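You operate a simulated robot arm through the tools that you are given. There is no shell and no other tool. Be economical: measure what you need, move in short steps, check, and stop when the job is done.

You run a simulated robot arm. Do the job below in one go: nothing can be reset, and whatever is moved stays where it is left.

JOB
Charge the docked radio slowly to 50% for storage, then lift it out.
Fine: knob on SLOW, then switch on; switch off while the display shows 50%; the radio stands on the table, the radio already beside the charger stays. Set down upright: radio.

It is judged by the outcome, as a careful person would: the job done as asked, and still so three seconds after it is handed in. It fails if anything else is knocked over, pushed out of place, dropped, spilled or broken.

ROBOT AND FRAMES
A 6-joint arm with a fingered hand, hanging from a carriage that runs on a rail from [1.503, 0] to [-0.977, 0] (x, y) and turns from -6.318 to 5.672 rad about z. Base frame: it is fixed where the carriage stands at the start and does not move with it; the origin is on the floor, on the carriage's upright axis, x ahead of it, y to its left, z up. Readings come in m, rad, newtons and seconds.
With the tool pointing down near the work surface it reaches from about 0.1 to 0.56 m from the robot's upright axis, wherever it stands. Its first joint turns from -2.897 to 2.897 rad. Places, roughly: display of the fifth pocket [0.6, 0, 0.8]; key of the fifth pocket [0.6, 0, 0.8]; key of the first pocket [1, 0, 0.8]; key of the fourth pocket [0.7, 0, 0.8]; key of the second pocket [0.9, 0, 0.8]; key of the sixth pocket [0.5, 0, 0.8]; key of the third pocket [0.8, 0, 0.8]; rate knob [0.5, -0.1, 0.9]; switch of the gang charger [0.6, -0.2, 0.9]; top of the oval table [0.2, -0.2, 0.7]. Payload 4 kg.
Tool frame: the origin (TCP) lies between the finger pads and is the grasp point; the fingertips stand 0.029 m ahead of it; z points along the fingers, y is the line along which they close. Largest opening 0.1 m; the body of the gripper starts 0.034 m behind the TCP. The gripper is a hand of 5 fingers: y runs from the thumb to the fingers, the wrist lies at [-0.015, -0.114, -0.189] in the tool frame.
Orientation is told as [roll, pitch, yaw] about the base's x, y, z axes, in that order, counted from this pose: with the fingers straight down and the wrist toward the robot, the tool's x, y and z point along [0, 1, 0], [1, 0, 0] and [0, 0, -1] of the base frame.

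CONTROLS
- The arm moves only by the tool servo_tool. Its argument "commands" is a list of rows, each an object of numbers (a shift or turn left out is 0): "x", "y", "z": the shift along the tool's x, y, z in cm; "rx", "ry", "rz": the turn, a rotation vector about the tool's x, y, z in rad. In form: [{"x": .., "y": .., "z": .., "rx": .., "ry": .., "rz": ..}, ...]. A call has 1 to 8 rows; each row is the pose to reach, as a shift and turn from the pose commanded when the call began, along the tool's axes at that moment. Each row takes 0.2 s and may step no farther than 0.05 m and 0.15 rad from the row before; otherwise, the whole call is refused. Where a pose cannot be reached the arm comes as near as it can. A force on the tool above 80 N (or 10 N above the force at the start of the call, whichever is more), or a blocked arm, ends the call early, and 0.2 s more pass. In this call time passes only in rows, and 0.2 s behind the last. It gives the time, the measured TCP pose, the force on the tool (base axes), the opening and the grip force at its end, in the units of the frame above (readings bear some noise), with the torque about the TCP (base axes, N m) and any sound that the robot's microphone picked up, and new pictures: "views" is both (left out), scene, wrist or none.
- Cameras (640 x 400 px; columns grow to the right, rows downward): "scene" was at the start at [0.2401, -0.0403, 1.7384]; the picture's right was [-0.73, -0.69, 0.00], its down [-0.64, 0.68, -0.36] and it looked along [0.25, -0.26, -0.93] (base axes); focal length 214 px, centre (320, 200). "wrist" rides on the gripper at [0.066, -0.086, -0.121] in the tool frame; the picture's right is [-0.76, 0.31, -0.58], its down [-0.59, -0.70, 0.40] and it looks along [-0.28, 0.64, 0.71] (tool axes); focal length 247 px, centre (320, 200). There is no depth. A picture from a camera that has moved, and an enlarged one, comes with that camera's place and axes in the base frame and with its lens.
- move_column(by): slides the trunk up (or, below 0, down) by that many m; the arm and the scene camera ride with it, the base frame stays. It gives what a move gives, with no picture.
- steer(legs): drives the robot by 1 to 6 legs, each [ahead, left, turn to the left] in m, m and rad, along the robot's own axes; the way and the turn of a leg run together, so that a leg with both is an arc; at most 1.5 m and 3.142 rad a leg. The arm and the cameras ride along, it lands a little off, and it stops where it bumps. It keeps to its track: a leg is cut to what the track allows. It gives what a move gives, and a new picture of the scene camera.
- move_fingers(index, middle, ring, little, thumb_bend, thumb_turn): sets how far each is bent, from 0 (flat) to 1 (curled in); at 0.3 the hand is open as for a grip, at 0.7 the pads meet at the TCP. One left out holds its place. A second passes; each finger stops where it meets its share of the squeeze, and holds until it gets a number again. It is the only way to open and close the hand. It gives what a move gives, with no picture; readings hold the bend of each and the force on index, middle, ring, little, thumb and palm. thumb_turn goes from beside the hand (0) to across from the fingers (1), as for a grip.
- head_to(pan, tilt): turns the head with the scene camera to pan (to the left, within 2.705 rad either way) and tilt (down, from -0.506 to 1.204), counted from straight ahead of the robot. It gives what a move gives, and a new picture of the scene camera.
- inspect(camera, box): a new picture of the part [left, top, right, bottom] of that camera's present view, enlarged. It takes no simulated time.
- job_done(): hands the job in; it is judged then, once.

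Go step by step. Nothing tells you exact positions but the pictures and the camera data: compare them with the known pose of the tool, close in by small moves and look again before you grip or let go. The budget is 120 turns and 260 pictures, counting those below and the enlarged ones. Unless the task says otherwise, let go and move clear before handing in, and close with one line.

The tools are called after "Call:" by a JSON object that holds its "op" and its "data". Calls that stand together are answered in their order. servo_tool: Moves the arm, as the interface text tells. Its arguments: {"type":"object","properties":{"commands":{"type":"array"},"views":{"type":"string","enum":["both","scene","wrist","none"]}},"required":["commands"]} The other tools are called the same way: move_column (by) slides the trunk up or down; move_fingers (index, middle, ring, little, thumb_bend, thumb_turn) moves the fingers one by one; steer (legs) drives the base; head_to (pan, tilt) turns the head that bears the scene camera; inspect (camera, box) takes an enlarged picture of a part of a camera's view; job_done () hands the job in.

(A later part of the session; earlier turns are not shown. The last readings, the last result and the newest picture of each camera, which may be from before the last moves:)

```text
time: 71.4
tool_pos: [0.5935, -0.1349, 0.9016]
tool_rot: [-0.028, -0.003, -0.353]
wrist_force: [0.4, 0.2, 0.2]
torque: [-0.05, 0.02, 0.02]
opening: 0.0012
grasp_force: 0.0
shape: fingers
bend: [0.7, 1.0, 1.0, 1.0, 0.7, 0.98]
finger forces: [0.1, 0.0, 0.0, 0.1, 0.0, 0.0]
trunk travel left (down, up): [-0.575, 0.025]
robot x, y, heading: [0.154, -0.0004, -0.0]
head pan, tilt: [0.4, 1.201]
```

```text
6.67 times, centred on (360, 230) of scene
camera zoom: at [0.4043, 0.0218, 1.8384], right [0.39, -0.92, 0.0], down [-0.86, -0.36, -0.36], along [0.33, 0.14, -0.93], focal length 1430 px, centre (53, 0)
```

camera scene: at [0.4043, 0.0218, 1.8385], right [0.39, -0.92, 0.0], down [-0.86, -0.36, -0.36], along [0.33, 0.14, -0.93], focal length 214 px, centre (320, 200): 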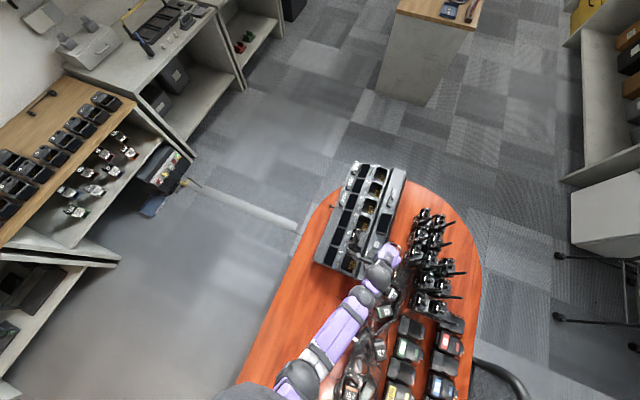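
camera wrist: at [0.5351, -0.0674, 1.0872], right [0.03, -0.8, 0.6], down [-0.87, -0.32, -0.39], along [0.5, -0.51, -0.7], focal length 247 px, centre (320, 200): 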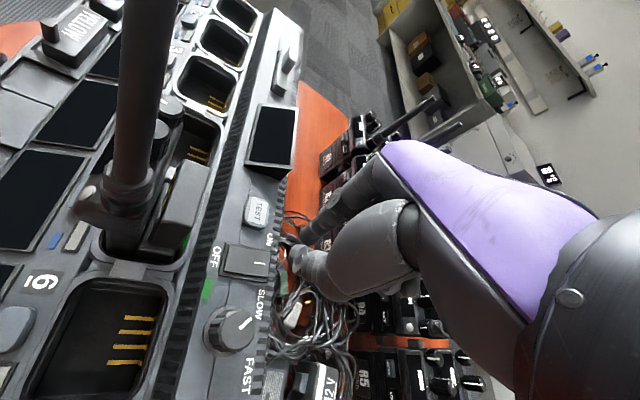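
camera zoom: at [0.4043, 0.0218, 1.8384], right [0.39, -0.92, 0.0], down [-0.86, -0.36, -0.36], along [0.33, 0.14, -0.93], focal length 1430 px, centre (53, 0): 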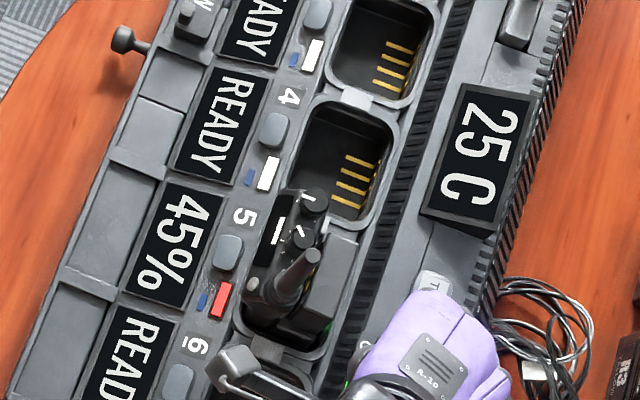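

Probably the display rounds to 5%; keep waiting with checks.

Call:
{"op": "servo_tool", "data": {"commands": [{}, {}, {}, {}, {}, {}, {}, {}], "views": "none"}}

Call:
{"op": "inspect", "data": {"camera": "scene", "box": [320, 200, 400, 260]}}

Call:
{"op": "servo_tool", "data": {"commands": [{}, {}, {}, {}, {}, {}, {}, {}], "views": "none"}}

Call:
{"op": "inspect", "data": {"camera": "scene", "box": [320, 200, 400, 260]}}

```text
time: 73.2
tool_pos: [0.5933, -0.1342, 0.902]
tool_rot: [-0.027, -0.003, -0.353]
wrist_force: [0.3, -0.6, -0.1]
torque: [-0.01, 0.04, 0.05]
opening: 0.001
grasp_force: 0.0
shape: fingers
bend: [0.7, 1.0, 1.0, 1.0, 0.7, 0.98]
finger forces: [0.0, 0.0, 0.1, 0.0, 0.0, 0.0]
trunk travel left (down, up): [-0.575, 0.025]
robot x, y, heading: [0.1501, -0.0011, 0.001]
head pan, tilt: [0.4, 1.201]
```

```text
6.67 times, centred on (360, 230) of scene
camera zoom: at [0.4043, 0.0218, 1.8384], right [0.39, -0.92, 0.0], down [-0.86, -0.36, -0.36], along [0.33, 0.14, -0.93], focal length 1430 px, centre (53, 0)
```

zoom: 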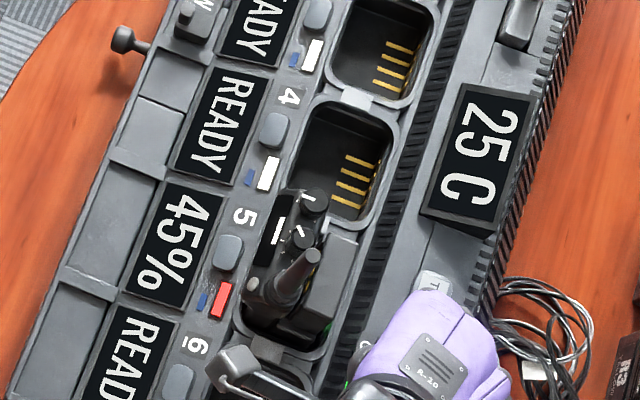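

```text
time: 75.0
tool_pos: [0.5948, -0.135, 0.9025]
tool_rot: [-0.027, -0.003, -0.355]
wrist_force: [0.6, -0.4, -0.3]
torque: [-0.02, 0.0, -0.03]
opening: 0.0011
grasp_force: 0.1
shape: fingers
bend: [0.7, 1.0, 1.0, 1.0, 0.7, 0.98]
finger forces: [0.0, 0.0, 0.0, 0.0, 0.0, 0.0]
trunk travel left (down, up): [-0.575, 0.025]
robot x, y, heading: [0.1498, 0.0023, 0.002]
head pan, tilt: [0.4, 1.201]
```

```text
6.67 times, centred on (360, 230) of scene
camera zoom: at [0.4043, 0.0218, 1.8384], right [0.39, -0.92, 0.0], down [-0.86, -0.36, -0.36], along [0.33, 0.14, -0.93], focal length 1430 px, centre (53, 0)
```

zoom: 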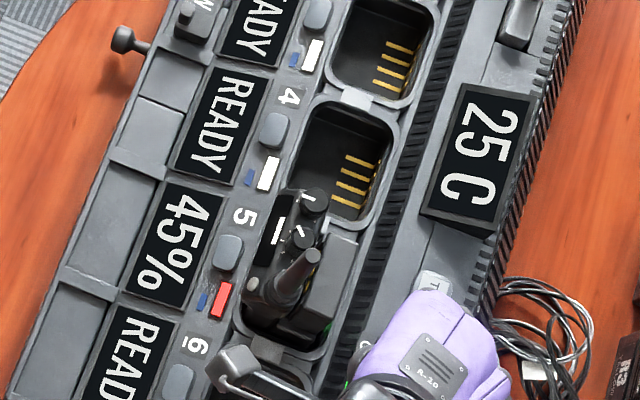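

Call:
{"op": "servo_tool", "data": {"commands": [{}, {}, {}, {}, {}, {}, {}, {}], "views": "none"}}

Call:
{"op": "inspect", "data": {"camera": "scene", "box": [320, 200, 400, 260]}}

Call:
{"op": "servo_tool", "data": {"commands": [{}, {}, {}, {}, {}, {}, {}, {}], "views": "none"}}

Call:
{"op": "inspect", "data": {"camera": "scene", "box": [320, 200, 400, 260]}}

```text
time: 76.8
tool_pos: [0.5949, -0.1343, 0.901]
tool_rot: [-0.028, -0.005, -0.354]
wrist_force: [0.4, -0.2, -0.4]
torque: [0.01, 0.04, -0.01]
opening: 0.0012
grasp_force: 0.0
shape: fingers
bend: [0.7, 1.0, 1.0, 1.0, 0.7, 0.98]
finger forces: [0.0, 0.0, 0.1, 0.0, 0.0, 0.0]
trunk travel left (down, up): [-0.575, 0.025]
robot x, y, heading: [0.1509, -0.0009, 0.004]
head pan, tilt: [0.4, 1.201]
```

```text
6.67 times, centred on (360, 230) of scene
camera zoom: at [0.4043, 0.0218, 1.8384], right [0.39, -0.92, 0.0], down [-0.86, -0.36, -0.36], along [0.33, 0.14, -0.93], focal length 1430 px, centre (53, 0)
```

zoom: 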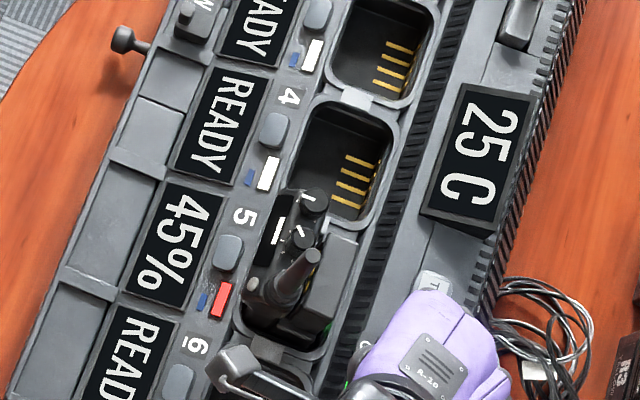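

```text
time: 78.6
tool_pos: [0.5933, -0.1349, 0.9011]
tool_rot: [-0.028, -0.004, -0.355]
wrist_force: [-0.1, -0.3, -0.1]
torque: [0.02, -0.01, -0.01]
opening: 0.0009
grasp_force: 0.1
shape: fingers
bend: [0.7, 1.0, 1.0, 1.0, 0.7, 0.98]
finger forces: [0.1, 0.0, 0.1, 0.1, 0.0, 0.1]
trunk travel left (down, up): [-0.575, 0.025]
robot x, y, heading: [0.1519, -0.0023, -0.002]
head pan, tilt: [0.4, 1.201]
```

```text
6.67 times, centred on (360, 230) of scene
camera zoom: at [0.4043, 0.0218, 1.8384], right [0.39, -0.92, 0.0], down [-0.86, -0.36, -0.36], along [0.33, 0.14, -0.93], focal length 1430 px, centre (53, 0)
```

zoom: 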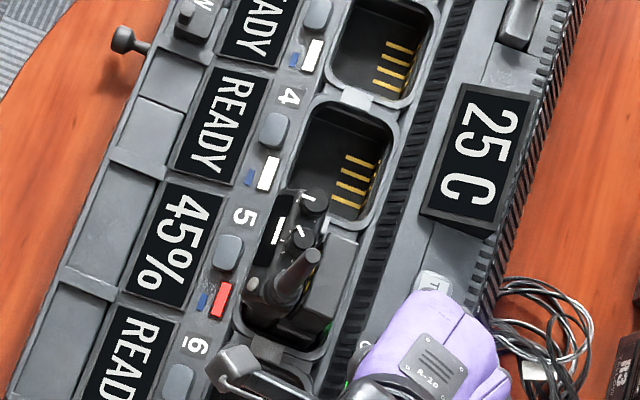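

Call:
{"op": "servo_tool", "data": {"commands": [{}, {}, {}, {}, {}, {}, {}, {}], "views": "none"}}

Call:
{"op": "inspect", "data": {"camera": "scene", "box": [320, 200, 400, 260]}}

```text
time: 80.4
tool_pos: [0.5947, -0.1343, 0.9013]
tool_rot: [-0.03, -0.004, -0.354]
wrist_force: [0.5, -0.4, 0.3]
torque: [-0.01, -0.04, 0.02]
opening: 0.0017
grasp_force: 0.0
shape: fingers
bend: [0.7, 1.0, 1.0, 1.0, 0.7, 0.98]
finger forces: [0.0, 0.0, 0.0, 0.1, 0.0, 0.1]
trunk travel left (down, up): [-0.575, 0.025]
robot x, y, heading: [0.1494, -0.0002, -0.0]
head pan, tilt: [0.4, 1.201]
```

```text
6.67 times, centred on (360, 230) of scene
camera zoom: at [0.4043, 0.0218, 1.8384], right [0.39, -0.92, 0.0], down [-0.86, -0.36, -0.36], along [0.33, 0.14, -0.93], focal length 1430 px, centre (53, 0)
```

zoom: 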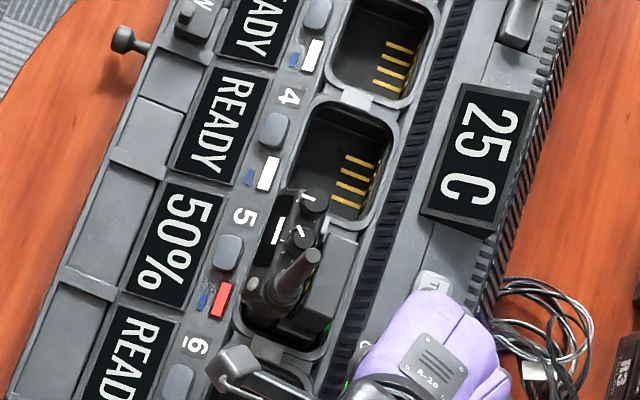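

It shows 50%. Pressing OFF now.

Call:
{"op": "servo_tool", "data": {"commands": [{"z": 0.5}, {"z": 0.9}, {"z": 1.2}, {"z": 1.5}, {"z": 1.8}], "views": "none"}}

Call:
{"op": "inspect", "data": {"camera": "scene", "box": [320, 200, 400, 260]}}

```text
time: 81.6
tool_pos: [0.5964, -0.1352, 0.885]
tool_rot: [-0.025, -0.011, -0.355]
wrist_force: [-5.2, 1.6, 26.4]
torque: [0.16, 0.17, 0.0]
opening: 0.001
grasp_force: 12.1
shape: fingers
bend: [0.7, 1.0, 1.0, 1.0, 0.71, 0.97]
finger forces: [9.3, 0.0, 0.0, 0.1, 15.0, 0.1]
trunk travel left (down, up): [-0.575, 0.025]
robot x, y, heading: [0.1506, -0.0011, 0.0]
head pan, tilt: [0.4, 1.201]
```

```text
6.67 times, centred on (360, 230) of scene
camera zoom: at [0.4043, 0.0217, 1.8391], right [0.39, -0.92, 0.0], down [-0.86, -0.36, -0.36], along [0.33, 0.14, -0.93], focal length 1430 px, centre (53, 0)
```

zoom: 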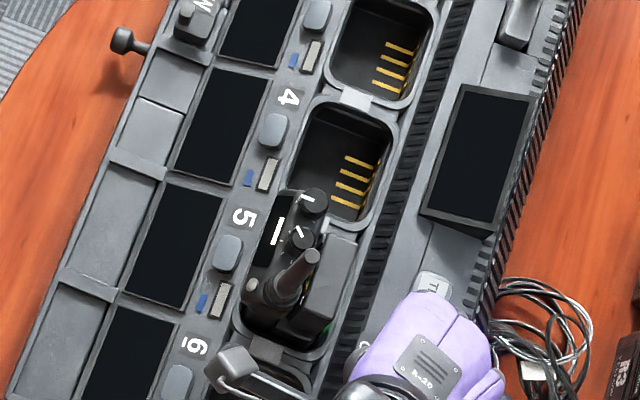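

The charger is off at 50%. I'll lift away and study the docked radio for the grasp.

Call:
{"op": "servo_tool", "data": {"commands": [{"z": -2}, {"z": -5}, {"z": -8, "x": -1}, {"z": -12, "x": -2}, {"z": -15, "x": -3, "y": -3}, {"z": -15, "x": -1, "y": -7}, {"z": -15, "x": 0, "y": -10}], "views": "both"}}

Call:
{"op": "inspect", "data": {"camera": "wrist", "box": [160, 80, 320, 240]}}

Call:
{"op": "inspect", "data": {"camera": "scene", "box": [335, 205, 395, 250]}}

```text
time: 83.2
tool_pos: [0.5018, -0.0957, 1.0327]
tool_rot: [-0.028, -0.003, -0.354]
wrist_force: [0.5, -0.7, 0.0]
torque: [-0.01, 0.03, -0.01]
opening: 0.0013
grasp_force: 0.2
shape: fingers
bend: [0.7, 1.0, 1.0, 1.0, 0.7, 0.98]
finger forces: [0.0, 0.0, 0.0, 0.1, 0.0, 0.0]
trunk travel left (down, up): [-0.575, 0.025]
robot x, y, heading: [0.1499, -0.0003, -0.003]
head pan, tilt: [0.4, 1.201]
camera scene: at [0.4044, 0.0217, 1.8385], right [0.39, -0.92, 0.0], down [-0.86, -0.36, -0.36], along [0.33, 0.14, -0.93], focal length 214 px, centre (320, 200)
camera wrist: at [0.444, -0.0011, 1.1513], right [0.03, -0.8, 0.6], down [-0.87, -0.32, -0.39], along [0.5, -0.51, -0.7], focal length 247 px, centre (320, 200)
```

scene: 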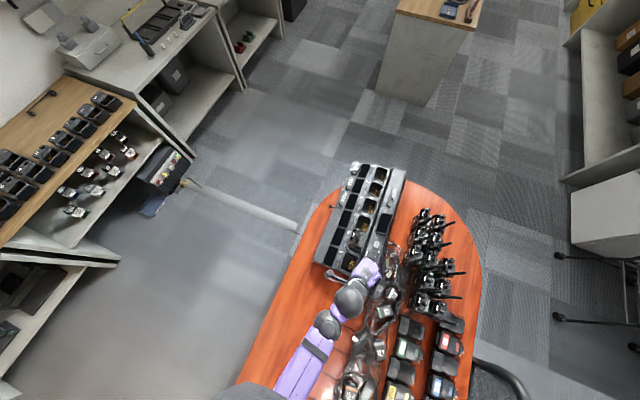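
wrist: 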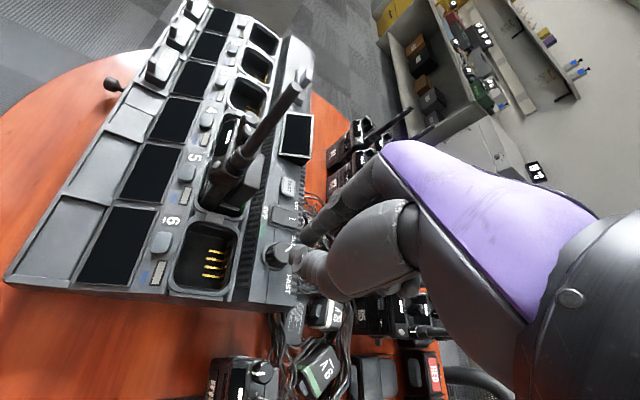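

```text
2.50 times, centred on (240, 160) of wrist
camera zoom: at [0.444, -0.0011, 1.1513], right [0.03, -0.8, 0.6], down [-0.87, -0.32, -0.39], along [0.5, -0.51, -0.7], focal length 617 px, centre (520, 300)
```

zoom: 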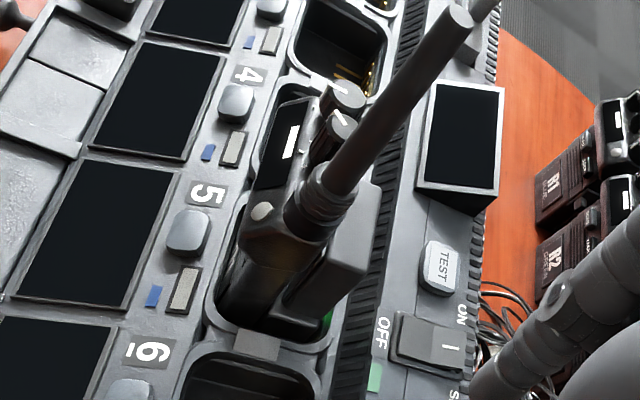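

```text
8.89 times, centred on (365, 228) of scene
camera zoom: at [0.4044, 0.0217, 1.8385], right [0.39, -0.92, 0.0], down [-0.86, -0.36, -0.36], along [0.33, 0.14, -0.93], focal length 1906 px, centre (-80, -44)
```

zoom: 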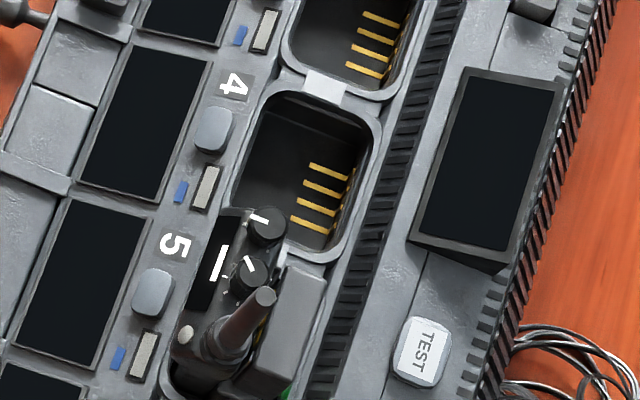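

Radio: the body spans about x 0.58–0.67, y −0.03…−0.09, top ≈0.92, with a vertical antenna at [0.60, −0.05] up to 1.05. A top-down palm would hit the antenna, so I plan a horizontal handshake grip with the thumb on +y and the fingers on −y. First I'll raise the hand and turn it to yaw −1.

Call:
{"op": "servo_tool", "data": {"commands": [{"z": -3, "rz": 0.1}, {"z": -6, "rz": 0.22}, {"z": -9, "rz": 0.34}, {"z": -12, "rz": 0.46}, {"z": -12, "rz": 0.58}, {"z": -12, "rz": 0.66}], "views": "none"}}

Call:
{"op": "steer", "data": {"legs": [[-0.2, 0, 0]]}}

Call:
{"op": "servo_tool", "data": {"commands": [{"ry": 0.14}, {"ry": 0.28}, {"ry": 0.42}, {"ry": 0.56}, {"ry": 0.7}, {"ry": 0.84}], "views": "both"}}

```text
time: 84.6
tool_pos: [0.5129, -0.1372, 1.0893]
tool_rot: [-0.011, -0.025, -1.01]
wrist_force: [0.2, 1.2, 0.8]
torque: [0.01, -0.01, 0.02]
opening: 0.0013
grasp_force: 0.0
shape: fingers
bend: [0.7, 1.0, 1.0, 1.0, 0.7, 0.98]
finger forces: [0.1, 0.1, 0.1, 0.0, 0.0, 0.1]
out of reach, approached as far as the arm can: row 4, 5, 6
trunk travel left (down, up): [-0.575, 0.025]
robot x, y, heading: [0.149, 0.0008, -0.003]
head pan, tilt: [0.4, 1.201]
```

```text
time: 86.2
tool_pos: [0.3138, -0.1377, 1.089]
tool_rot: [-0.01, -0.025, -1.011]
wrist_force: [-0.9, -0.3, 0.1]
torque: [0.02, 0.0, -0.02]
opening: 0.0012
grasp_force: 0.0
shape: fingers
bend: [0.7, 1.0, 1.0, 1.0, 0.7, 0.98]
finger forces: [0.0, 0.0, 0.1, 0.0, 0.0, 0.0]
trunk travel left (down, up): [-0.575, 0.025]
robot x, y, heading: [-0.0512, -0.0014, -0.002]
head pan, tilt: [0.4, 1.201]
camera scene: at [0.2052, 0.0212, 1.8385], right [0.39, -0.92, 0.0], down [-0.86, -0.36, -0.36], along [0.33, 0.14, -0.93], focal length 214 px, centre (320, 200)
```

scene: 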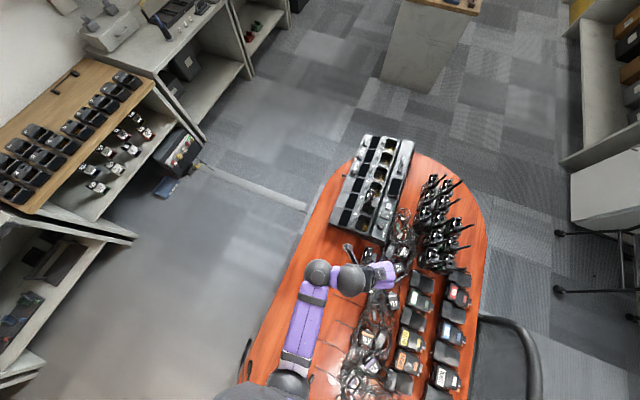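

```text
time: 87.6
tool_pos: [0.3137, -0.136, 1.0891]
tool_rot: [0.832, -0.023, -1.011]
wrist_force: [-0.2, 0.8, -0.1]
torque: [0.0, 0.02, 0.0]
opening: 0.0011
grasp_force: 0.1
shape: fingers
bend: [0.7, 1.0, 1.0, 1.0, 0.7, 0.98]
finger forces: [0.1, 0.1, 0.0, 0.0, 0.1, 0.0]
trunk travel left (down, up): [-0.575, 0.025]
robot x, y, heading: [-0.05, -0.0017, -0.002]
head pan, tilt: [0.4, 1.201]
camera scene: at [0.2052, 0.0213, 1.8385], right [0.39, -0.92, 0.0], down [-0.86, -0.36, -0.36], along [0.33, 0.14, -0.93], focal length 214 px, centre (320, 200)
camera wrist: at [0.2279, -0.0861, 1.2178], right [-0.63, -0.76, -0.16], down [-0.45, 0.53, -0.72], along [0.63, -0.38, -0.67], focal length 247 px, centre (320, 200)
```

scene: 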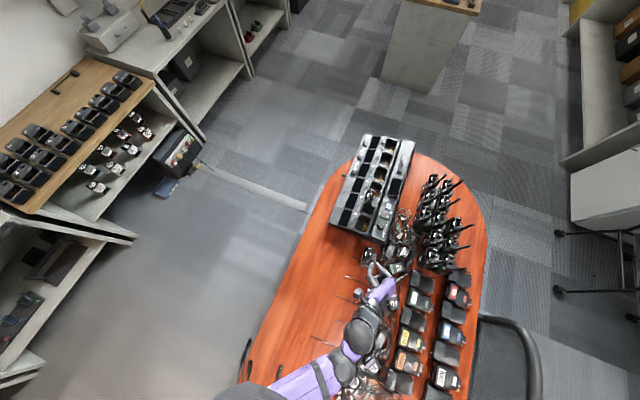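
wrist: 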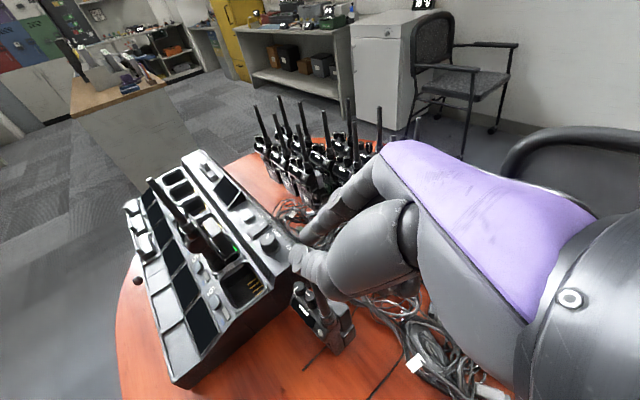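

The tilt is reachable. Continuing to nearly horizontal, then opening the hand.

Call:
{"op": "servo_tool", "data": {"commands": [{"ry": 0.13}, {"ry": 0.26}, {"ry": 0.39}, {"ry": 0.52}], "views": "none"}}

Call:
{"op": "move_fingers", "data": {"index": 0.4, "middle": 0.4, "ring": 0.4, "little": 0.4, "thumb_bend": 0.4}}

Call:
{"op": "servo_tool", "data": {"commands": [{}], "views": "both"}}

```text
time: 88.6
tool_pos: [0.313, -0.1383, 1.0899]
tool_rot: [1.352, -0.024, -1.011]
wrist_force: [-0.9, -0.6, -0.3]
torque: [0.02, 0.01, 0.0]
opening: 0.0012
grasp_force: 0.0
shape: fingers
bend: [0.7, 1.0, 1.0, 1.0, 0.7, 0.98]
finger forces: [0.0, 0.1, 0.0, 0.0, 0.0, 0.0]
trunk travel left (down, up): [-0.575, 0.025]
robot x, y, heading: [-0.0468, 0.0021, -0.004]
head pan, tilt: [0.4, 1.201]
```

```text
time: 89.6
tool_pos: [0.3137, -0.1382, 1.0897]
tool_rot: [1.349, -0.025, -1.01]
wrist_force: [0.8, -0.1, 0.0]
torque: [0.0, 0.02, 0.0]
opening: 0.0744
grasp_force: 0.0
shape: fingers
bend: [0.4, 0.4, 0.4, 0.4, 0.4, 0.98]
finger forces: [0.0, 0.0, 0.0, 0.1, 0.0, 0.0]
trunk travel left (down, up): [-0.575, 0.025]
robot x, y, heading: [-0.0446, 0.0033, 0.003]
head pan, tilt: [0.4, 1.201]
```

```text
time: 90.0
tool_pos: [0.3126, -0.1374, 1.0902]
tool_rot: [1.351, -0.022, -1.011]
wrist_force: [-0.5, 0.0, 0.7]
torque: [-0.01, -0.03, -0.01]
opening: 0.0741
grasp_force: 0.0
shape: fingers
bend: [0.4, 0.4, 0.4, 0.4, 0.4, 0.98]
finger forces: [0.1, 0.1, 0.0, 0.0, 0.0, 0.0]
trunk travel left (down, up): [-0.575, 0.025]
robot x, y, heading: [-0.0484, 0.0013, -0.005]
head pan, tilt: [0.4, 1.201]
camera scene: at [0.2052, 0.0212, 1.8384], right [0.39, -0.92, 0.0], down [-0.86, -0.36, -0.36], along [0.33, 0.14, -0.93], focal length 214 px, centre (320, 200)
camera wrist: at [0.1789, -0.1184, 1.1786], right [-0.45, -0.66, -0.6], down [-0.15, 0.72, -0.68], along [0.88, -0.21, -0.42], focal length 247 px, centre (320, 200)
```

scene: 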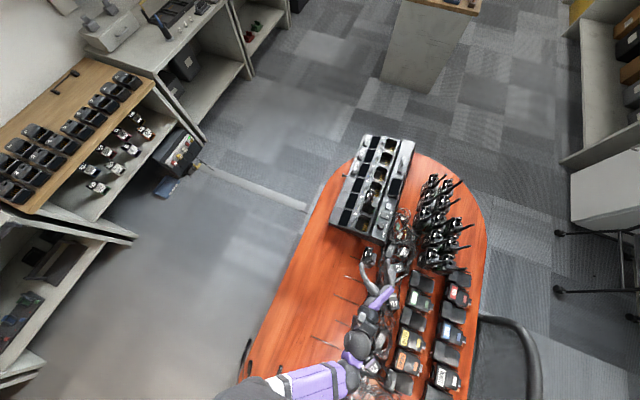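
wrist: 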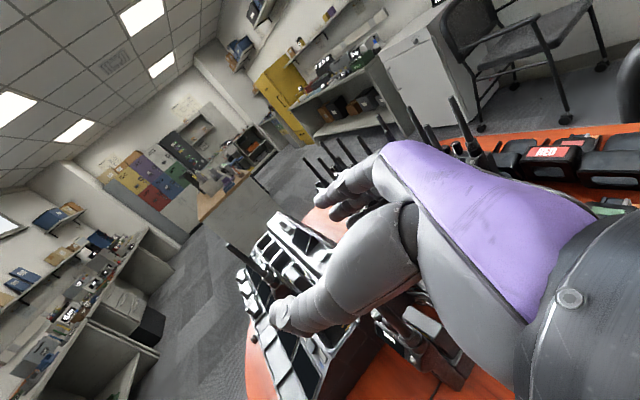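

The handshake pose works. R15's antenna tip, at about [0.354, −0.128, 1.023], is close under the hand, so I'll raise and shift toward +y before driving forward.

Call:
{"op": "servo_tool", "data": {"commands": [{"x": 2.5}, {"x": 5, "y": -2}, {"x": 6, "y": -5}, {"x": 6, "y": -7}], "views": "none"}}

Call:
{"op": "steer", "data": {"legs": [[0.17, 0, 0]]}}

Call:
{"op": "servo_tool", "data": {"commands": [{}], "views": "wrist"}}

```text
time: 91.0
tool_pos: [0.2872, -0.0691, 1.1467]
tool_rot: [1.349, -0.024, -1.008]
wrist_force: [0.2, -0.2, 0.6]
torque: [0.0, 0.03, 0.03]
opening: 0.0744
grasp_force: 0.0
shape: fingers
bend: [0.4, 0.4, 0.4, 0.4, 0.4, 0.98]
finger forces: [0.0, 0.1, 0.0, 0.1, 0.1, 0.0]
trunk travel left (down, up): [-0.575, 0.025]
robot x, y, heading: [-0.0447, -0.0019, -0.002]
head pan, tilt: [0.4, 1.201]
```

```text
time: 92.5
tool_pos: [0.4566, -0.0671, 1.1451]
tool_rot: [1.35, -0.023, -1.009]
wrist_force: [-0.1, -0.1, 0.8]
torque: [0.01, 0.0, 0.03]
opening: 0.0744
grasp_force: 0.1
shape: fingers
bend: [0.4, 0.4, 0.4, 0.4, 0.4, 0.98]
finger forces: [0.1, 0.0, 0.0, 0.1, 0.1, 0.1]
trunk travel left (down, up): [-0.575, 0.025]
robot x, y, heading: [0.1219, 0.0019, -0.001]
head pan, tilt: [0.4, 1.201]
camera scene: at [0.3752, 0.0216, 1.8384], right [0.39, -0.92, 0.0], down [-0.86, -0.36, -0.36], along [0.33, 0.14, -0.93], focal length 214 px, centre (320, 200)
```

scene: 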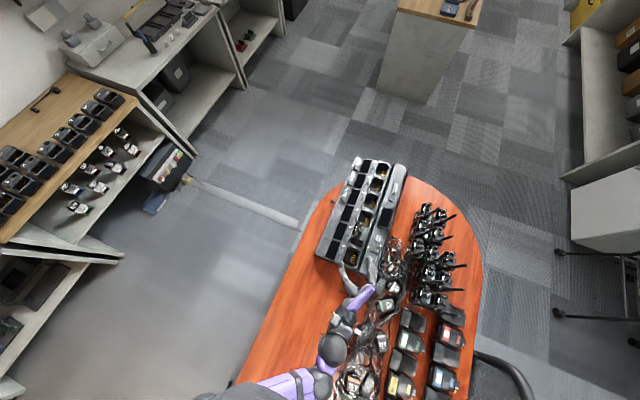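

```text
time: 92.9
tool_pos: [0.4563, -0.0691, 1.1457]
tool_rot: [1.349, -0.025, -1.009]
wrist_force: [0.9, -0.4, 0.8]
torque: [0.01, 0.02, -0.02]
opening: 0.0745
grasp_force: 0.1
shape: fingers
bend: [0.4, 0.4, 0.4, 0.4, 0.4, 0.98]
finger forces: [0.0, 0.0, 0.0, 0.1, 0.0, 0.1]
trunk travel left (down, up): [-0.575, 0.025]
robot x, y, heading: [0.1217, 0.0002, 0.0]
head pan, tilt: [0.4, 1.201]
camera wrist: at [0.3226, -0.0493, 1.2351], right [-0.45, -0.66, -0.6], down [-0.15, 0.72, -0.68], along [0.88, -0.21, -0.42], focal length 247 px, centre (320, 200)
```

wrist: 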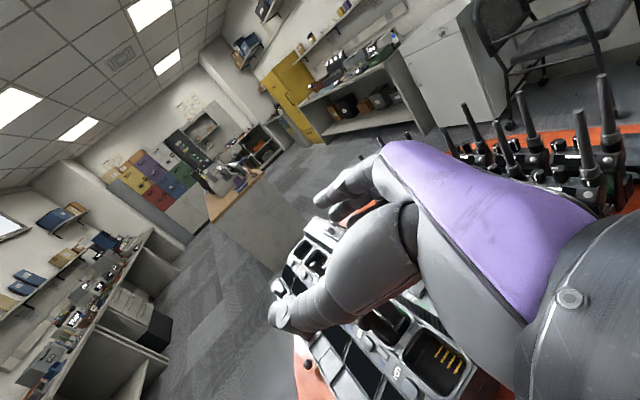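

Moving to the pre-approach point about 12 cm behind the antenna along the finger direction.

Call:
{"op": "servo_tool", "data": {"commands": [{"x": -3, "y": 1.5, "z": 1}, {"x": -6, "y": 3, "z": 2}, {"x": -9, "y": 4.5, "z": 3}, {"x": -12, "y": 6, "z": 4}], "views": "both"}}

Call:
{"op": "inspect", "data": {"camera": "scene", "box": [310, 200, 410, 275]}}

```text
time: 93.9
tool_pos: [0.5046, -0.1161, 1.021]
tool_rot: [1.35, -0.025, -1.009]
wrist_force: [0.1, 0.0, 0.1]
torque: [0.0, -0.04, -0.02]
opening: 0.0741
grasp_force: 0.1
shape: fingers
bend: [0.4, 0.4, 0.4, 0.4, 0.4, 0.98]
finger forces: [0.0, 0.0, 0.0, 0.0, 0.0, 0.0]
trunk travel left (down, up): [-0.575, 0.025]
robot x, y, heading: [0.1187, -0.0011, -0.001]
head pan, tilt: [0.4, 1.201]
camera scene: at [0.3752, 0.0217, 1.8385], right [0.39, -0.92, 0.0], down [-0.86, -0.36, -0.36], along [0.33, 0.14, -0.93], focal length 214 px, centre (320, 200)
camera wrist: at [0.3691, -0.096, 1.1095], right [-0.45, -0.66, -0.6], down [-0.15, 0.72, -0.68], along [0.88, -0.21, -0.42], focal length 247 px, centre (320, 200)
```

scene: 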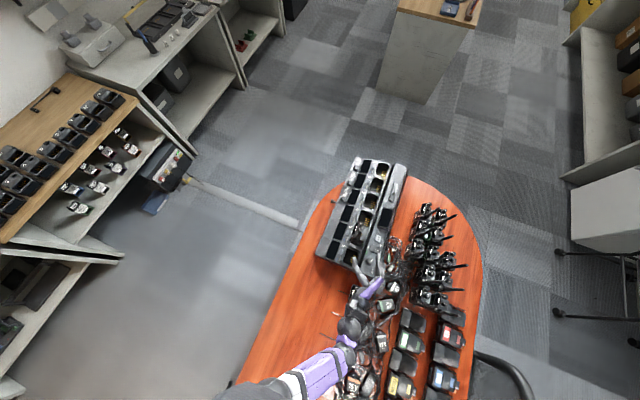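
wrist: 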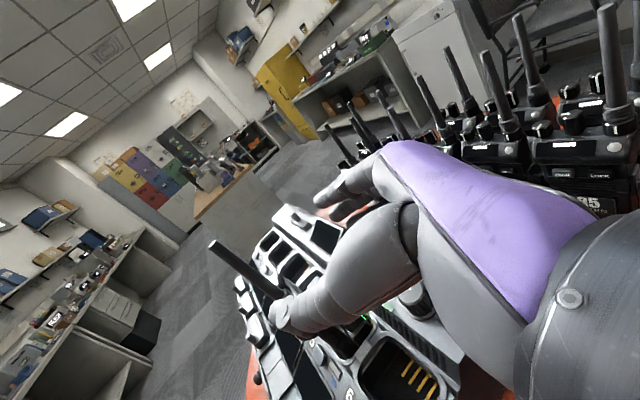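

```text
5.33 times, centred on (360, 238) of scene
camera zoom: at [0.3752, 0.0217, 1.8385], right [0.39, -0.92, 0.0], down [-0.86, -0.36, -0.36], along [0.33, 0.14, -0.93], focal length 1144 px, centre (107, 0)
```

zoom: 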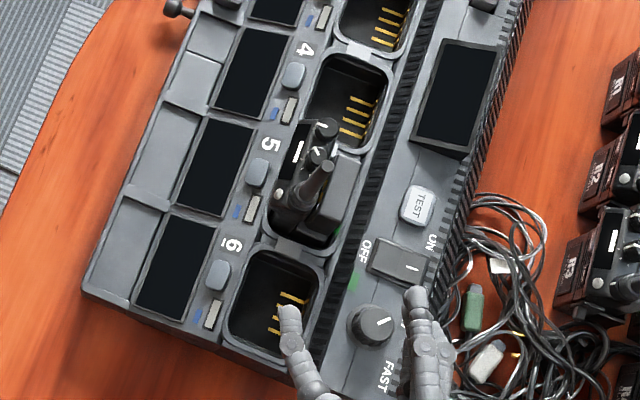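

The view is clear: thumb on one side, fingers on the other, antenna ahead. Advancing along the finger direction to put the antenna between the pads, with TCP at z≈1.01.

Call:
{"op": "servo_tool", "data": {"commands": [{"x": 1.5, "y": -0.55, "z": 3}, {"x": 1.5, "y": -0.55, "z": 6}, {"x": 1.5, "y": -0.55, "z": 9}, {"x": 1.5, "y": -0.55, "z": 11}], "views": "wrist"}}

Call:
{"op": "inspect", "data": {"camera": "scene", "box": [330, 195, 410, 255]}}

```text
time: 94.9
tool_pos: [0.5915, -0.0508, 1.0123]
tool_rot: [1.347, -0.024, -1.009]
wrist_force: [0.0, 0.3, 0.6]
torque: [-0.01, 0.02, 0.0]
opening: 0.0746
grasp_force: 0.1
shape: fingers
bend: [0.4, 0.4, 0.4, 0.4, 0.4, 0.98]
finger forces: [0.0, 0.1, 0.1, 0.0, 0.1, 0.0]
trunk travel left (down, up): [-0.575, 0.025]
robot x, y, heading: [0.1248, -0.0004, 0.004]
head pan, tilt: [0.4, 1.201]
camera wrist: at [0.4565, -0.0318, 1.1009], right [-0.45, -0.66, -0.6], down [-0.15, 0.72, -0.68], along [0.88, -0.21, -0.42], focal length 247 px, centre (320, 200)
```

wrist: 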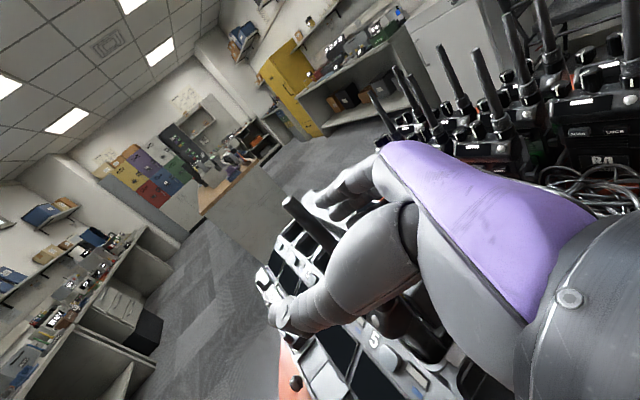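

```text
6.67 times, centred on (370, 225) of scene
camera zoom: at [0.3752, 0.0216, 1.8384], right [0.39, -0.92, 0.0], down [-0.86, -0.36, -0.36], along [0.33, 0.14, -0.93], focal length 1430 px, centre (-13, 33)
```

zoom: 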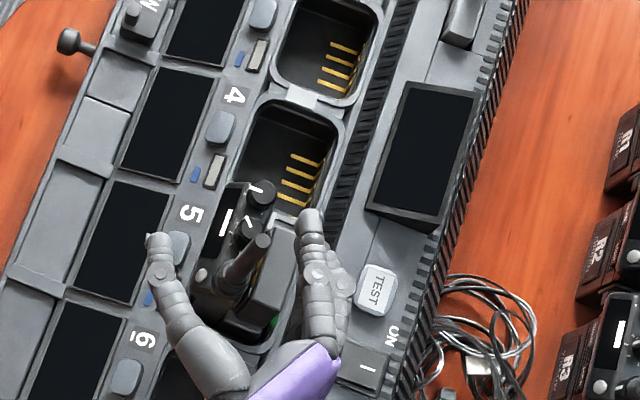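

The antenna is between thumb and fingers. A small centring shift, then closing index, middle, ring and thumb.

Call:
{"op": "servo_tool", "data": {"commands": [{"y": 0.4, "z": 0.6}], "views": "none"}}

Call:
{"op": "move_fingers", "data": {"index": 0.6, "middle": 0.6, "ring": 0.6, "thumb_bend": 0.6}}

Call:
{"op": "inspect", "data": {"camera": "scene", "box": [330, 195, 410, 255]}}

```text
time: 95.3
tool_pos: [0.5993, -0.0519, 1.0107]
tool_rot: [1.35, -0.023, -1.009]
wrist_force: [0.0, -0.3, 0.3]
torque: [0.07, -0.01, -0.02]
opening: 0.0745
grasp_force: 0.0
shape: fingers
bend: [0.4, 0.4, 0.4, 0.4, 0.4, 0.98]
finger forces: [0.0, 0.0, 0.1, 0.0, 0.0, 0.0]
trunk travel left (down, up): [-0.575, 0.025]
robot x, y, heading: [0.124, 0.0012, 0.002]
head pan, tilt: [0.4, 1.201]
```

```text
time: 96.3
tool_pos: [0.5979, -0.0521, 1.0094]
tool_rot: [1.35, -0.023, -1.009]
wrist_force: [0.4, -0.2, 0.3]
torque: [-0.04, 0.01, 0.01]
opening: 0.0259
grasp_force: 0.1
shape: fingers
bend: [0.6, 0.6, 0.6, 0.4, 0.6, 0.98]
finger forces: [0.0, 0.1, 0.0, 0.0, 0.0, 0.1]
trunk travel left (down, up): [-0.575, 0.025]
robot x, y, heading: [0.1215, 0.0003, -0.005]
head pan, tilt: [0.4, 1.201]
```

```text
6.67 times, centred on (370, 225) of scene
camera zoom: at [0.3752, 0.0216, 1.8384], right [0.39, -0.92, 0.0], down [-0.86, -0.36, -0.36], along [0.33, 0.14, -0.93], focal length 1430 px, centre (-13, 33)
```

zoom: 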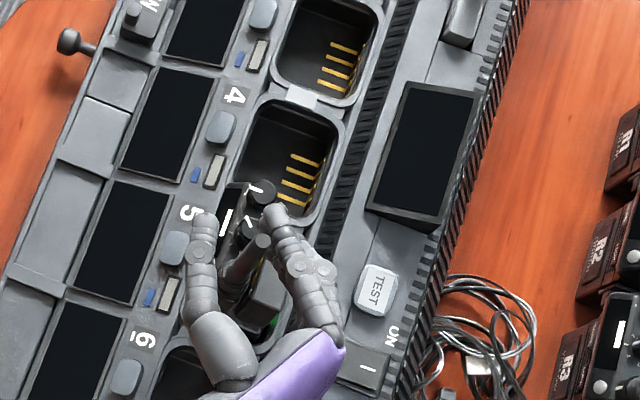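

Call:
{"op": "servo_tool", "data": {"commands": [{"y": 0.6}], "views": "none"}}

Call:
{"op": "move_fingers", "data": {"index": 0.75, "middle": 0.75, "ring": 0.75, "thumb_bend": 0.75}}

Call:
{"op": "inspect", "data": {"camera": "scene", "box": [330, 195, 410, 255]}}

```text
time: 96.7
tool_pos: [0.6011, -0.0565, 1.0115]
tool_rot: [1.349, -0.021, -1.01]
wrist_force: [-0.9, -0.7, -0.9]
torque: [0.01, 0.06, 0.01]
opening: 0.026
grasp_force: 0.1
shape: fingers
bend: [0.6, 0.6, 0.6, 0.4, 0.6, 0.98]
finger forces: [0.1, 0.0, 0.1, 0.1, 0.0, 0.1]
trunk travel left (down, up): [-0.575, 0.025]
robot x, y, heading: [0.1235, -0.0009, -0.002]
head pan, tilt: [0.4, 1.201]
```

```text
time: 97.7
tool_pos: [0.6016, -0.0561, 1.0113]
tool_rot: [1.347, -0.023, -1.009]
wrist_force: [0.5, 0.3, -0.5]
torque: [-0.03, -0.08, 0.0]
opening: 0.0001
grasp_force: 1.9
shape: fingers
bend: [0.74, 0.75, 0.74, 0.4, 0.72, 0.97]
finger forces: [0.0, 0.0, 1.9, 0.1, 1.0, 0.1]
trunk travel left (down, up): [-0.575, 0.025]
robot x, y, heading: [0.1202, -0.0011, -0.003]
head pan, tilt: [0.4, 1.201]
```

```text
6.67 times, centred on (370, 225) of scene
camera zoom: at [0.3752, 0.0217, 1.8385], right [0.39, -0.92, 0.0], down [-0.86, -0.36, -0.36], along [0.33, 0.14, -0.93], focal length 1430 px, centre (-13, 33)
```

zoom: 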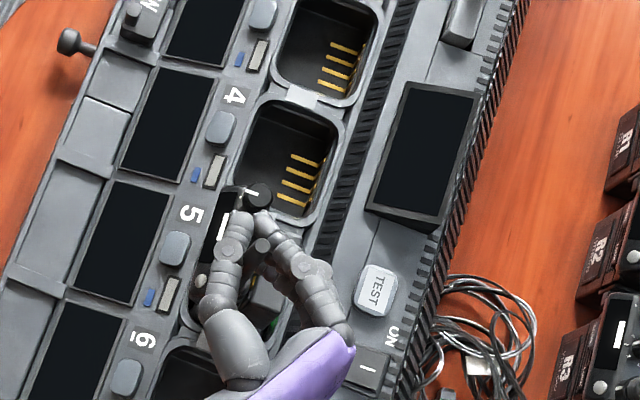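

The tips met in front of the antenna, leaving it loose in the loop. I'll reopen, pull back 1.2 cm and close so the distal pads clamp it.

Call:
{"op": "move_fingers", "data": {"index": 0.6, "middle": 0.6, "ring": 0.6, "thumb_bend": 0.6}}

Call:
{"op": "servo_tool", "data": {"commands": [{"z": -1.2, "y": -0.2}], "views": "none"}}

Call:
{"op": "move_fingers", "data": {"index": 0.75, "middle": 0.75, "ring": 0.75, "thumb_bend": 0.75}}

Call:
{"op": "inspect", "data": {"camera": "scene", "box": [330, 195, 410, 255]}}

```text
time: 98.7
tool_pos: [0.6013, -0.056, 1.0108]
tool_rot: [1.348, -0.022, -1.007]
wrist_force: [-0.6, 0.5, 0.5]
torque: [0.01, -0.02, 0.01]
opening: 0.025
grasp_force: 0.1
shape: fingers
bend: [0.6, 0.6, 0.6, 0.4, 0.6, 0.97]
finger forces: [0.0, 0.1, 0.1, 0.1, 0.1, 0.0]
trunk travel left (down, up): [-0.575, 0.025]
robot x, y, heading: [0.1221, -0.0041, -0.004]
head pan, tilt: [0.4, 1.201]
```

```text
time: 99.1
tool_pos: [0.591, -0.0603, 1.0133]
tool_rot: [1.35, -0.022, -1.008]
wrist_force: [-0.2, -0.4, 0.2]
torque: [0.02, 0.01, 0.01]
opening: 0.0253
grasp_force: 0.1
shape: fingers
bend: [0.6, 0.6, 0.6, 0.4, 0.6, 0.97]
finger forces: [0.0, 0.0, 0.0, 0.0, 0.0, 0.0]
trunk travel left (down, up): [-0.575, 0.025]
robot x, y, heading: [0.1241, 0.0003, -0.008]
head pan, tilt: [0.4, 1.201]
```

```text
time: 100.1
tool_pos: [0.5905, -0.0619, 1.0136]
tool_rot: [1.35, -0.022, -1.009]
wrist_force: [0.5, -0.4, -0.6]
torque: [-0.14, -0.08, 0.01]
opening: 0.0004
grasp_force: 5.7
shape: fingers
bend: [0.74, 0.74, 0.73, 0.4, 0.68, 0.97]
finger forces: [0.1, 1.8, 4.5, 0.0, 6.5, 0.0]
trunk travel left (down, up): [-0.575, 0.025]
robot x, y, heading: [0.1233, 0.001, 0.0]
head pan, tilt: [0.4, 1.201]
```

```text
6.67 times, centred on (370, 225) of scene
camera zoom: at [0.3752, 0.0216, 1.8384], right [0.39, -0.92, 0.0], down [-0.86, -0.36, -0.36], along [0.33, 0.14, -0.93], focal length 1430 px, centre (-13, 33)
```

zoom: 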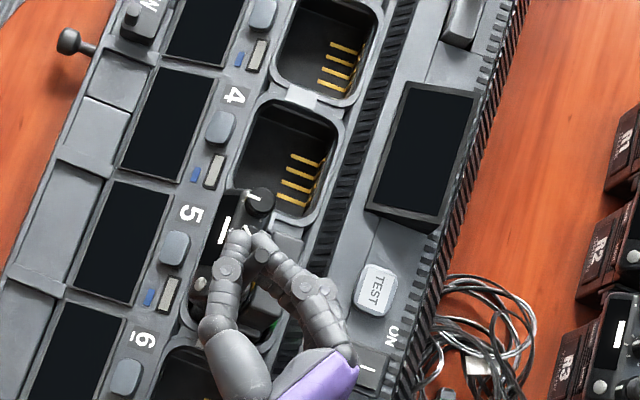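

There is some contact on middle, ring and thumb. I'll squeeze harder and look closely.

Call:
{"op": "move_fingers", "data": {"index": 0.9, "middle": 0.9, "ring": 0.9, "thumb_bend": 0.85}}

Call:
{"op": "inspect", "data": {"camera": "scene", "box": [350, 210, 386, 237]}}

Call:
{"op": "inspect", "data": {"camera": "wrist", "box": [220, 150, 420, 350]}}

```text
time: 101.1
tool_pos: [0.5904, -0.0608, 1.013]
tool_rot: [1.351, -0.023, -1.008]
wrist_force: [1.4, 0.8, 0.8]
torque: [0.02, -0.18, -0.01]
opening: 0.0
grasp_force: 4.2
shape: fingers
bend: [0.87, 0.9, 0.88, 0.4, 0.76, 0.97]
finger forces: [0.0, 0.1, 4.5, 0.0, 3.5, 0.0]
trunk travel left (down, up): [-0.575, 0.025]
robot x, y, heading: [0.1249, -0.0011, 0.001]
head pan, tilt: [0.4, 1.201]
```

```text
14.81 times, centred on (368, 224) of scene
camera zoom: at [0.3753, 0.0217, 1.8385], right [0.39, -0.92, 0.0], down [-0.86, -0.36, -0.36], along [0.33, 0.14, -0.93], focal length 3177 px, centre (-391, -148)
```

zoom: 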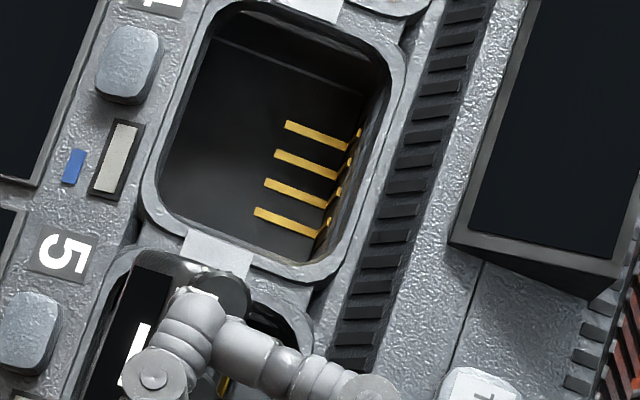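

```text
2.00 times, centred on (320, 250) of wrist
camera zoom: at [0.4565, -0.0423, 1.1022], right [-0.45, -0.66, -0.6], down [-0.15, 0.72, -0.68], along [0.88, -0.21, -0.42], focal length 494 px, centre (320, 100)
```

zoom: 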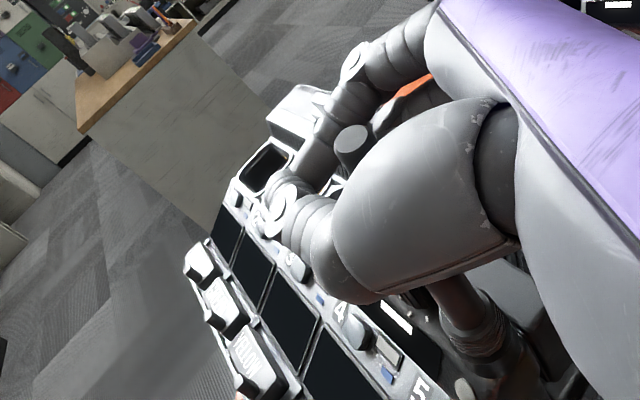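

The antenna slips into the V behind the fingertips, so it cannot be clamped reliably. I'll grip the body instead, with the hand tilted about 55° so the antenna stands in the thumb–index web. First I'll open and back out.

Call:
{"op": "move_fingers", "data": {"index": 0.4, "middle": 0.4, "ring": 0.4, "thumb_bend": 0.4}}

Call:
{"op": "servo_tool", "data": {"commands": [{"z": -3}, {"z": -6}, {"z": -9, "x": 1}, {"z": -12, "x": 3}], "views": "none"}}

Call:
{"op": "inspect", "data": {"camera": "scene", "box": [330, 195, 410, 255]}}

Call:
{"op": "inspect", "data": {"camera": "wrist", "box": [180, 180, 460, 400]}}

```text
time: 102.1
tool_pos: [0.5902, -0.0609, 1.0127]
tool_rot: [1.349, -0.024, -1.008]
wrist_force: [0.5, 0.2, -0.4]
torque: [0.01, -0.01, -0.02]
opening: 0.0741
grasp_force: 0.1
shape: fingers
bend: [0.4, 0.4, 0.4, 0.4, 0.4, 0.97]
finger forces: [0.0, 0.0, 0.0, 0.0, 0.1, 0.1]
trunk travel left (down, up): [-0.575, 0.025]
robot x, y, heading: [0.1222, 0.0033, -0.002]
head pan, tilt: [0.4, 1.201]
```

```text
time: 103.1
tool_pos: [0.4947, -0.1179, 1.07]
tool_rot: [1.35, -0.023, -1.007]
wrist_force: [-0.2, -0.4, 0.3]
torque: [0.01, 0.01, -0.01]
opening: 0.0744
grasp_force: 0.1
shape: fingers
bend: [0.4, 0.4, 0.4, 0.4, 0.4, 0.98]
finger forces: [0.0, 0.1, 0.1, 0.0, 0.0, 0.0]
trunk travel left (down, up): [-0.575, 0.025]
robot x, y, heading: [0.1178, 0.0002, -0.005]
head pan, tilt: [0.4, 1.201]
```

```text
6.67 times, centred on (370, 225) of scene
camera zoom: at [0.3752, 0.0216, 1.8384], right [0.39, -0.92, 0.0], down [-0.86, -0.36, -0.36], along [0.33, 0.14, -0.93], focal length 1430 px, centre (-13, 33)
```

zoom: 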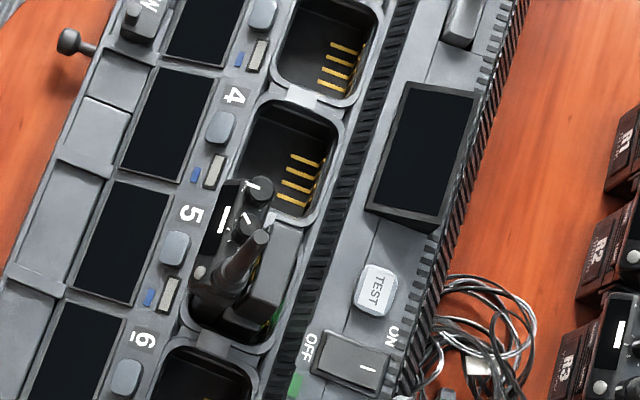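

```text
1.82 times, centred on (320, 290) of wrist
camera zoom: at [0.3608, -0.1002, 1.1591], right [-0.45, -0.66, -0.6], down [-0.15, 0.72, -0.68], along [0.88, -0.21, -0.42], focal length 449 px, centre (320, 36)
```

zoom: 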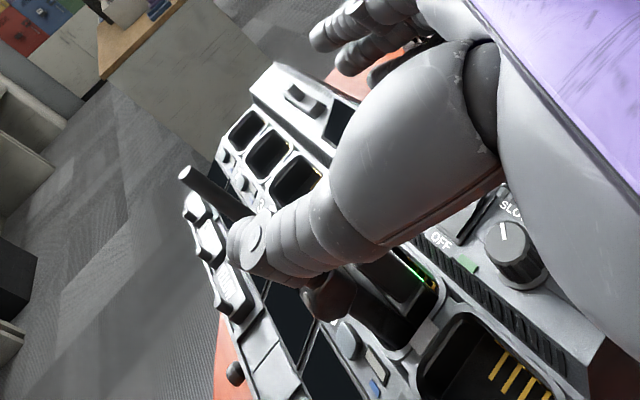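

The radio is undisturbed. From triangulation the body top is ≈0.945 (about 3.5 cm thick in y, above the battery top at ≈0.89), so I can pinch the body above the battery. I'll turn the hand to yaw ≈−1.5 and reduce the tilt to ≈55°.

Call:
{"op": "servo_tool", "data": {"commands": [{"rx": -0.122, "rz": 0.026}, {"rx": -0.244, "rz": 0.052}, {"rx": -0.366, "rz": 0.079}, {"rx": -0.488, "rz": 0.105}], "views": "none"}}

Call:
{"op": "servo_tool", "data": {"commands": [{"ry": -0.13}, {"ry": -0.26}, {"ry": -0.39}], "views": "both"}}

```text
time: 104.1
tool_pos: [0.4976, -0.1181, 1.069]
tool_rot: [1.364, -0.024, -1.509]
wrist_force: [-0.1, 0.8, 0.8]
torque: [0.0, 0.04, -0.01]
opening: 0.0746
grasp_force: 0.0
shape: fingers
bend: [0.4, 0.4, 0.4, 0.4, 0.4, 0.98]
finger forces: [0.0, 0.0, 0.1, 0.0, 0.0, 0.0]
trunk travel left (down, up): [-0.575, 0.025]
robot x, y, heading: [0.1245, 0.0016, 0.001]
head pan, tilt: [0.4, 1.201]
```

```text
time: 104.9
tool_pos: [0.498, -0.1184, 1.0697]
tool_rot: [0.971, -0.024, -1.506]
wrist_force: [0.4, 0.1, 0.4]
torque: [0.03, -0.01, -0.02]
opening: 0.0745
grasp_force: 0.1
shape: fingers
bend: [0.4, 0.4, 0.4, 0.4, 0.4, 0.98]
finger forces: [0.1, 0.0, 0.1, 0.0, 0.0, 0.0]
trunk travel left (down, up): [-0.575, 0.025]
robot x, y, heading: [0.1212, -0.0008, -0.003]
head pan, tilt: [0.4, 1.201]
camera scene: at [0.3752, 0.0216, 1.8384], right [0.39, -0.92, 0.0], down [-0.86, -0.36, -0.36], along [0.33, 0.14, -0.93], focal length 214 px, centre (320, 200)
camera wrist: at [0.4292, -0.0345, 1.1902], right [-0.88, -0.37, -0.29], down [-0.05, 0.68, -0.73], along [0.47, -0.63, -0.62], focal length 247 px, centre (320, 200)
```

scene: 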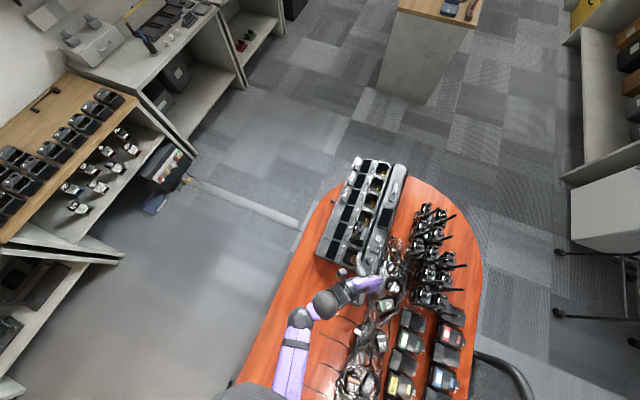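
wrist: 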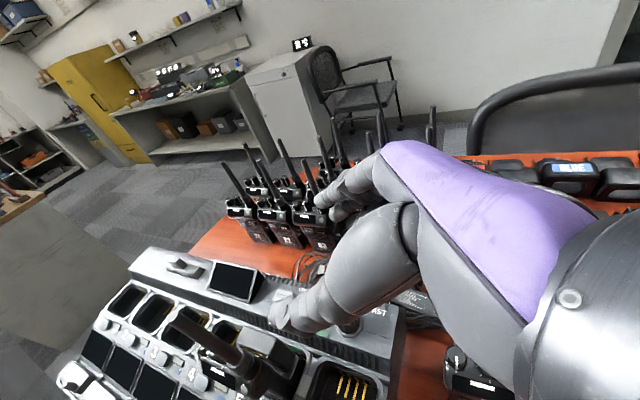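

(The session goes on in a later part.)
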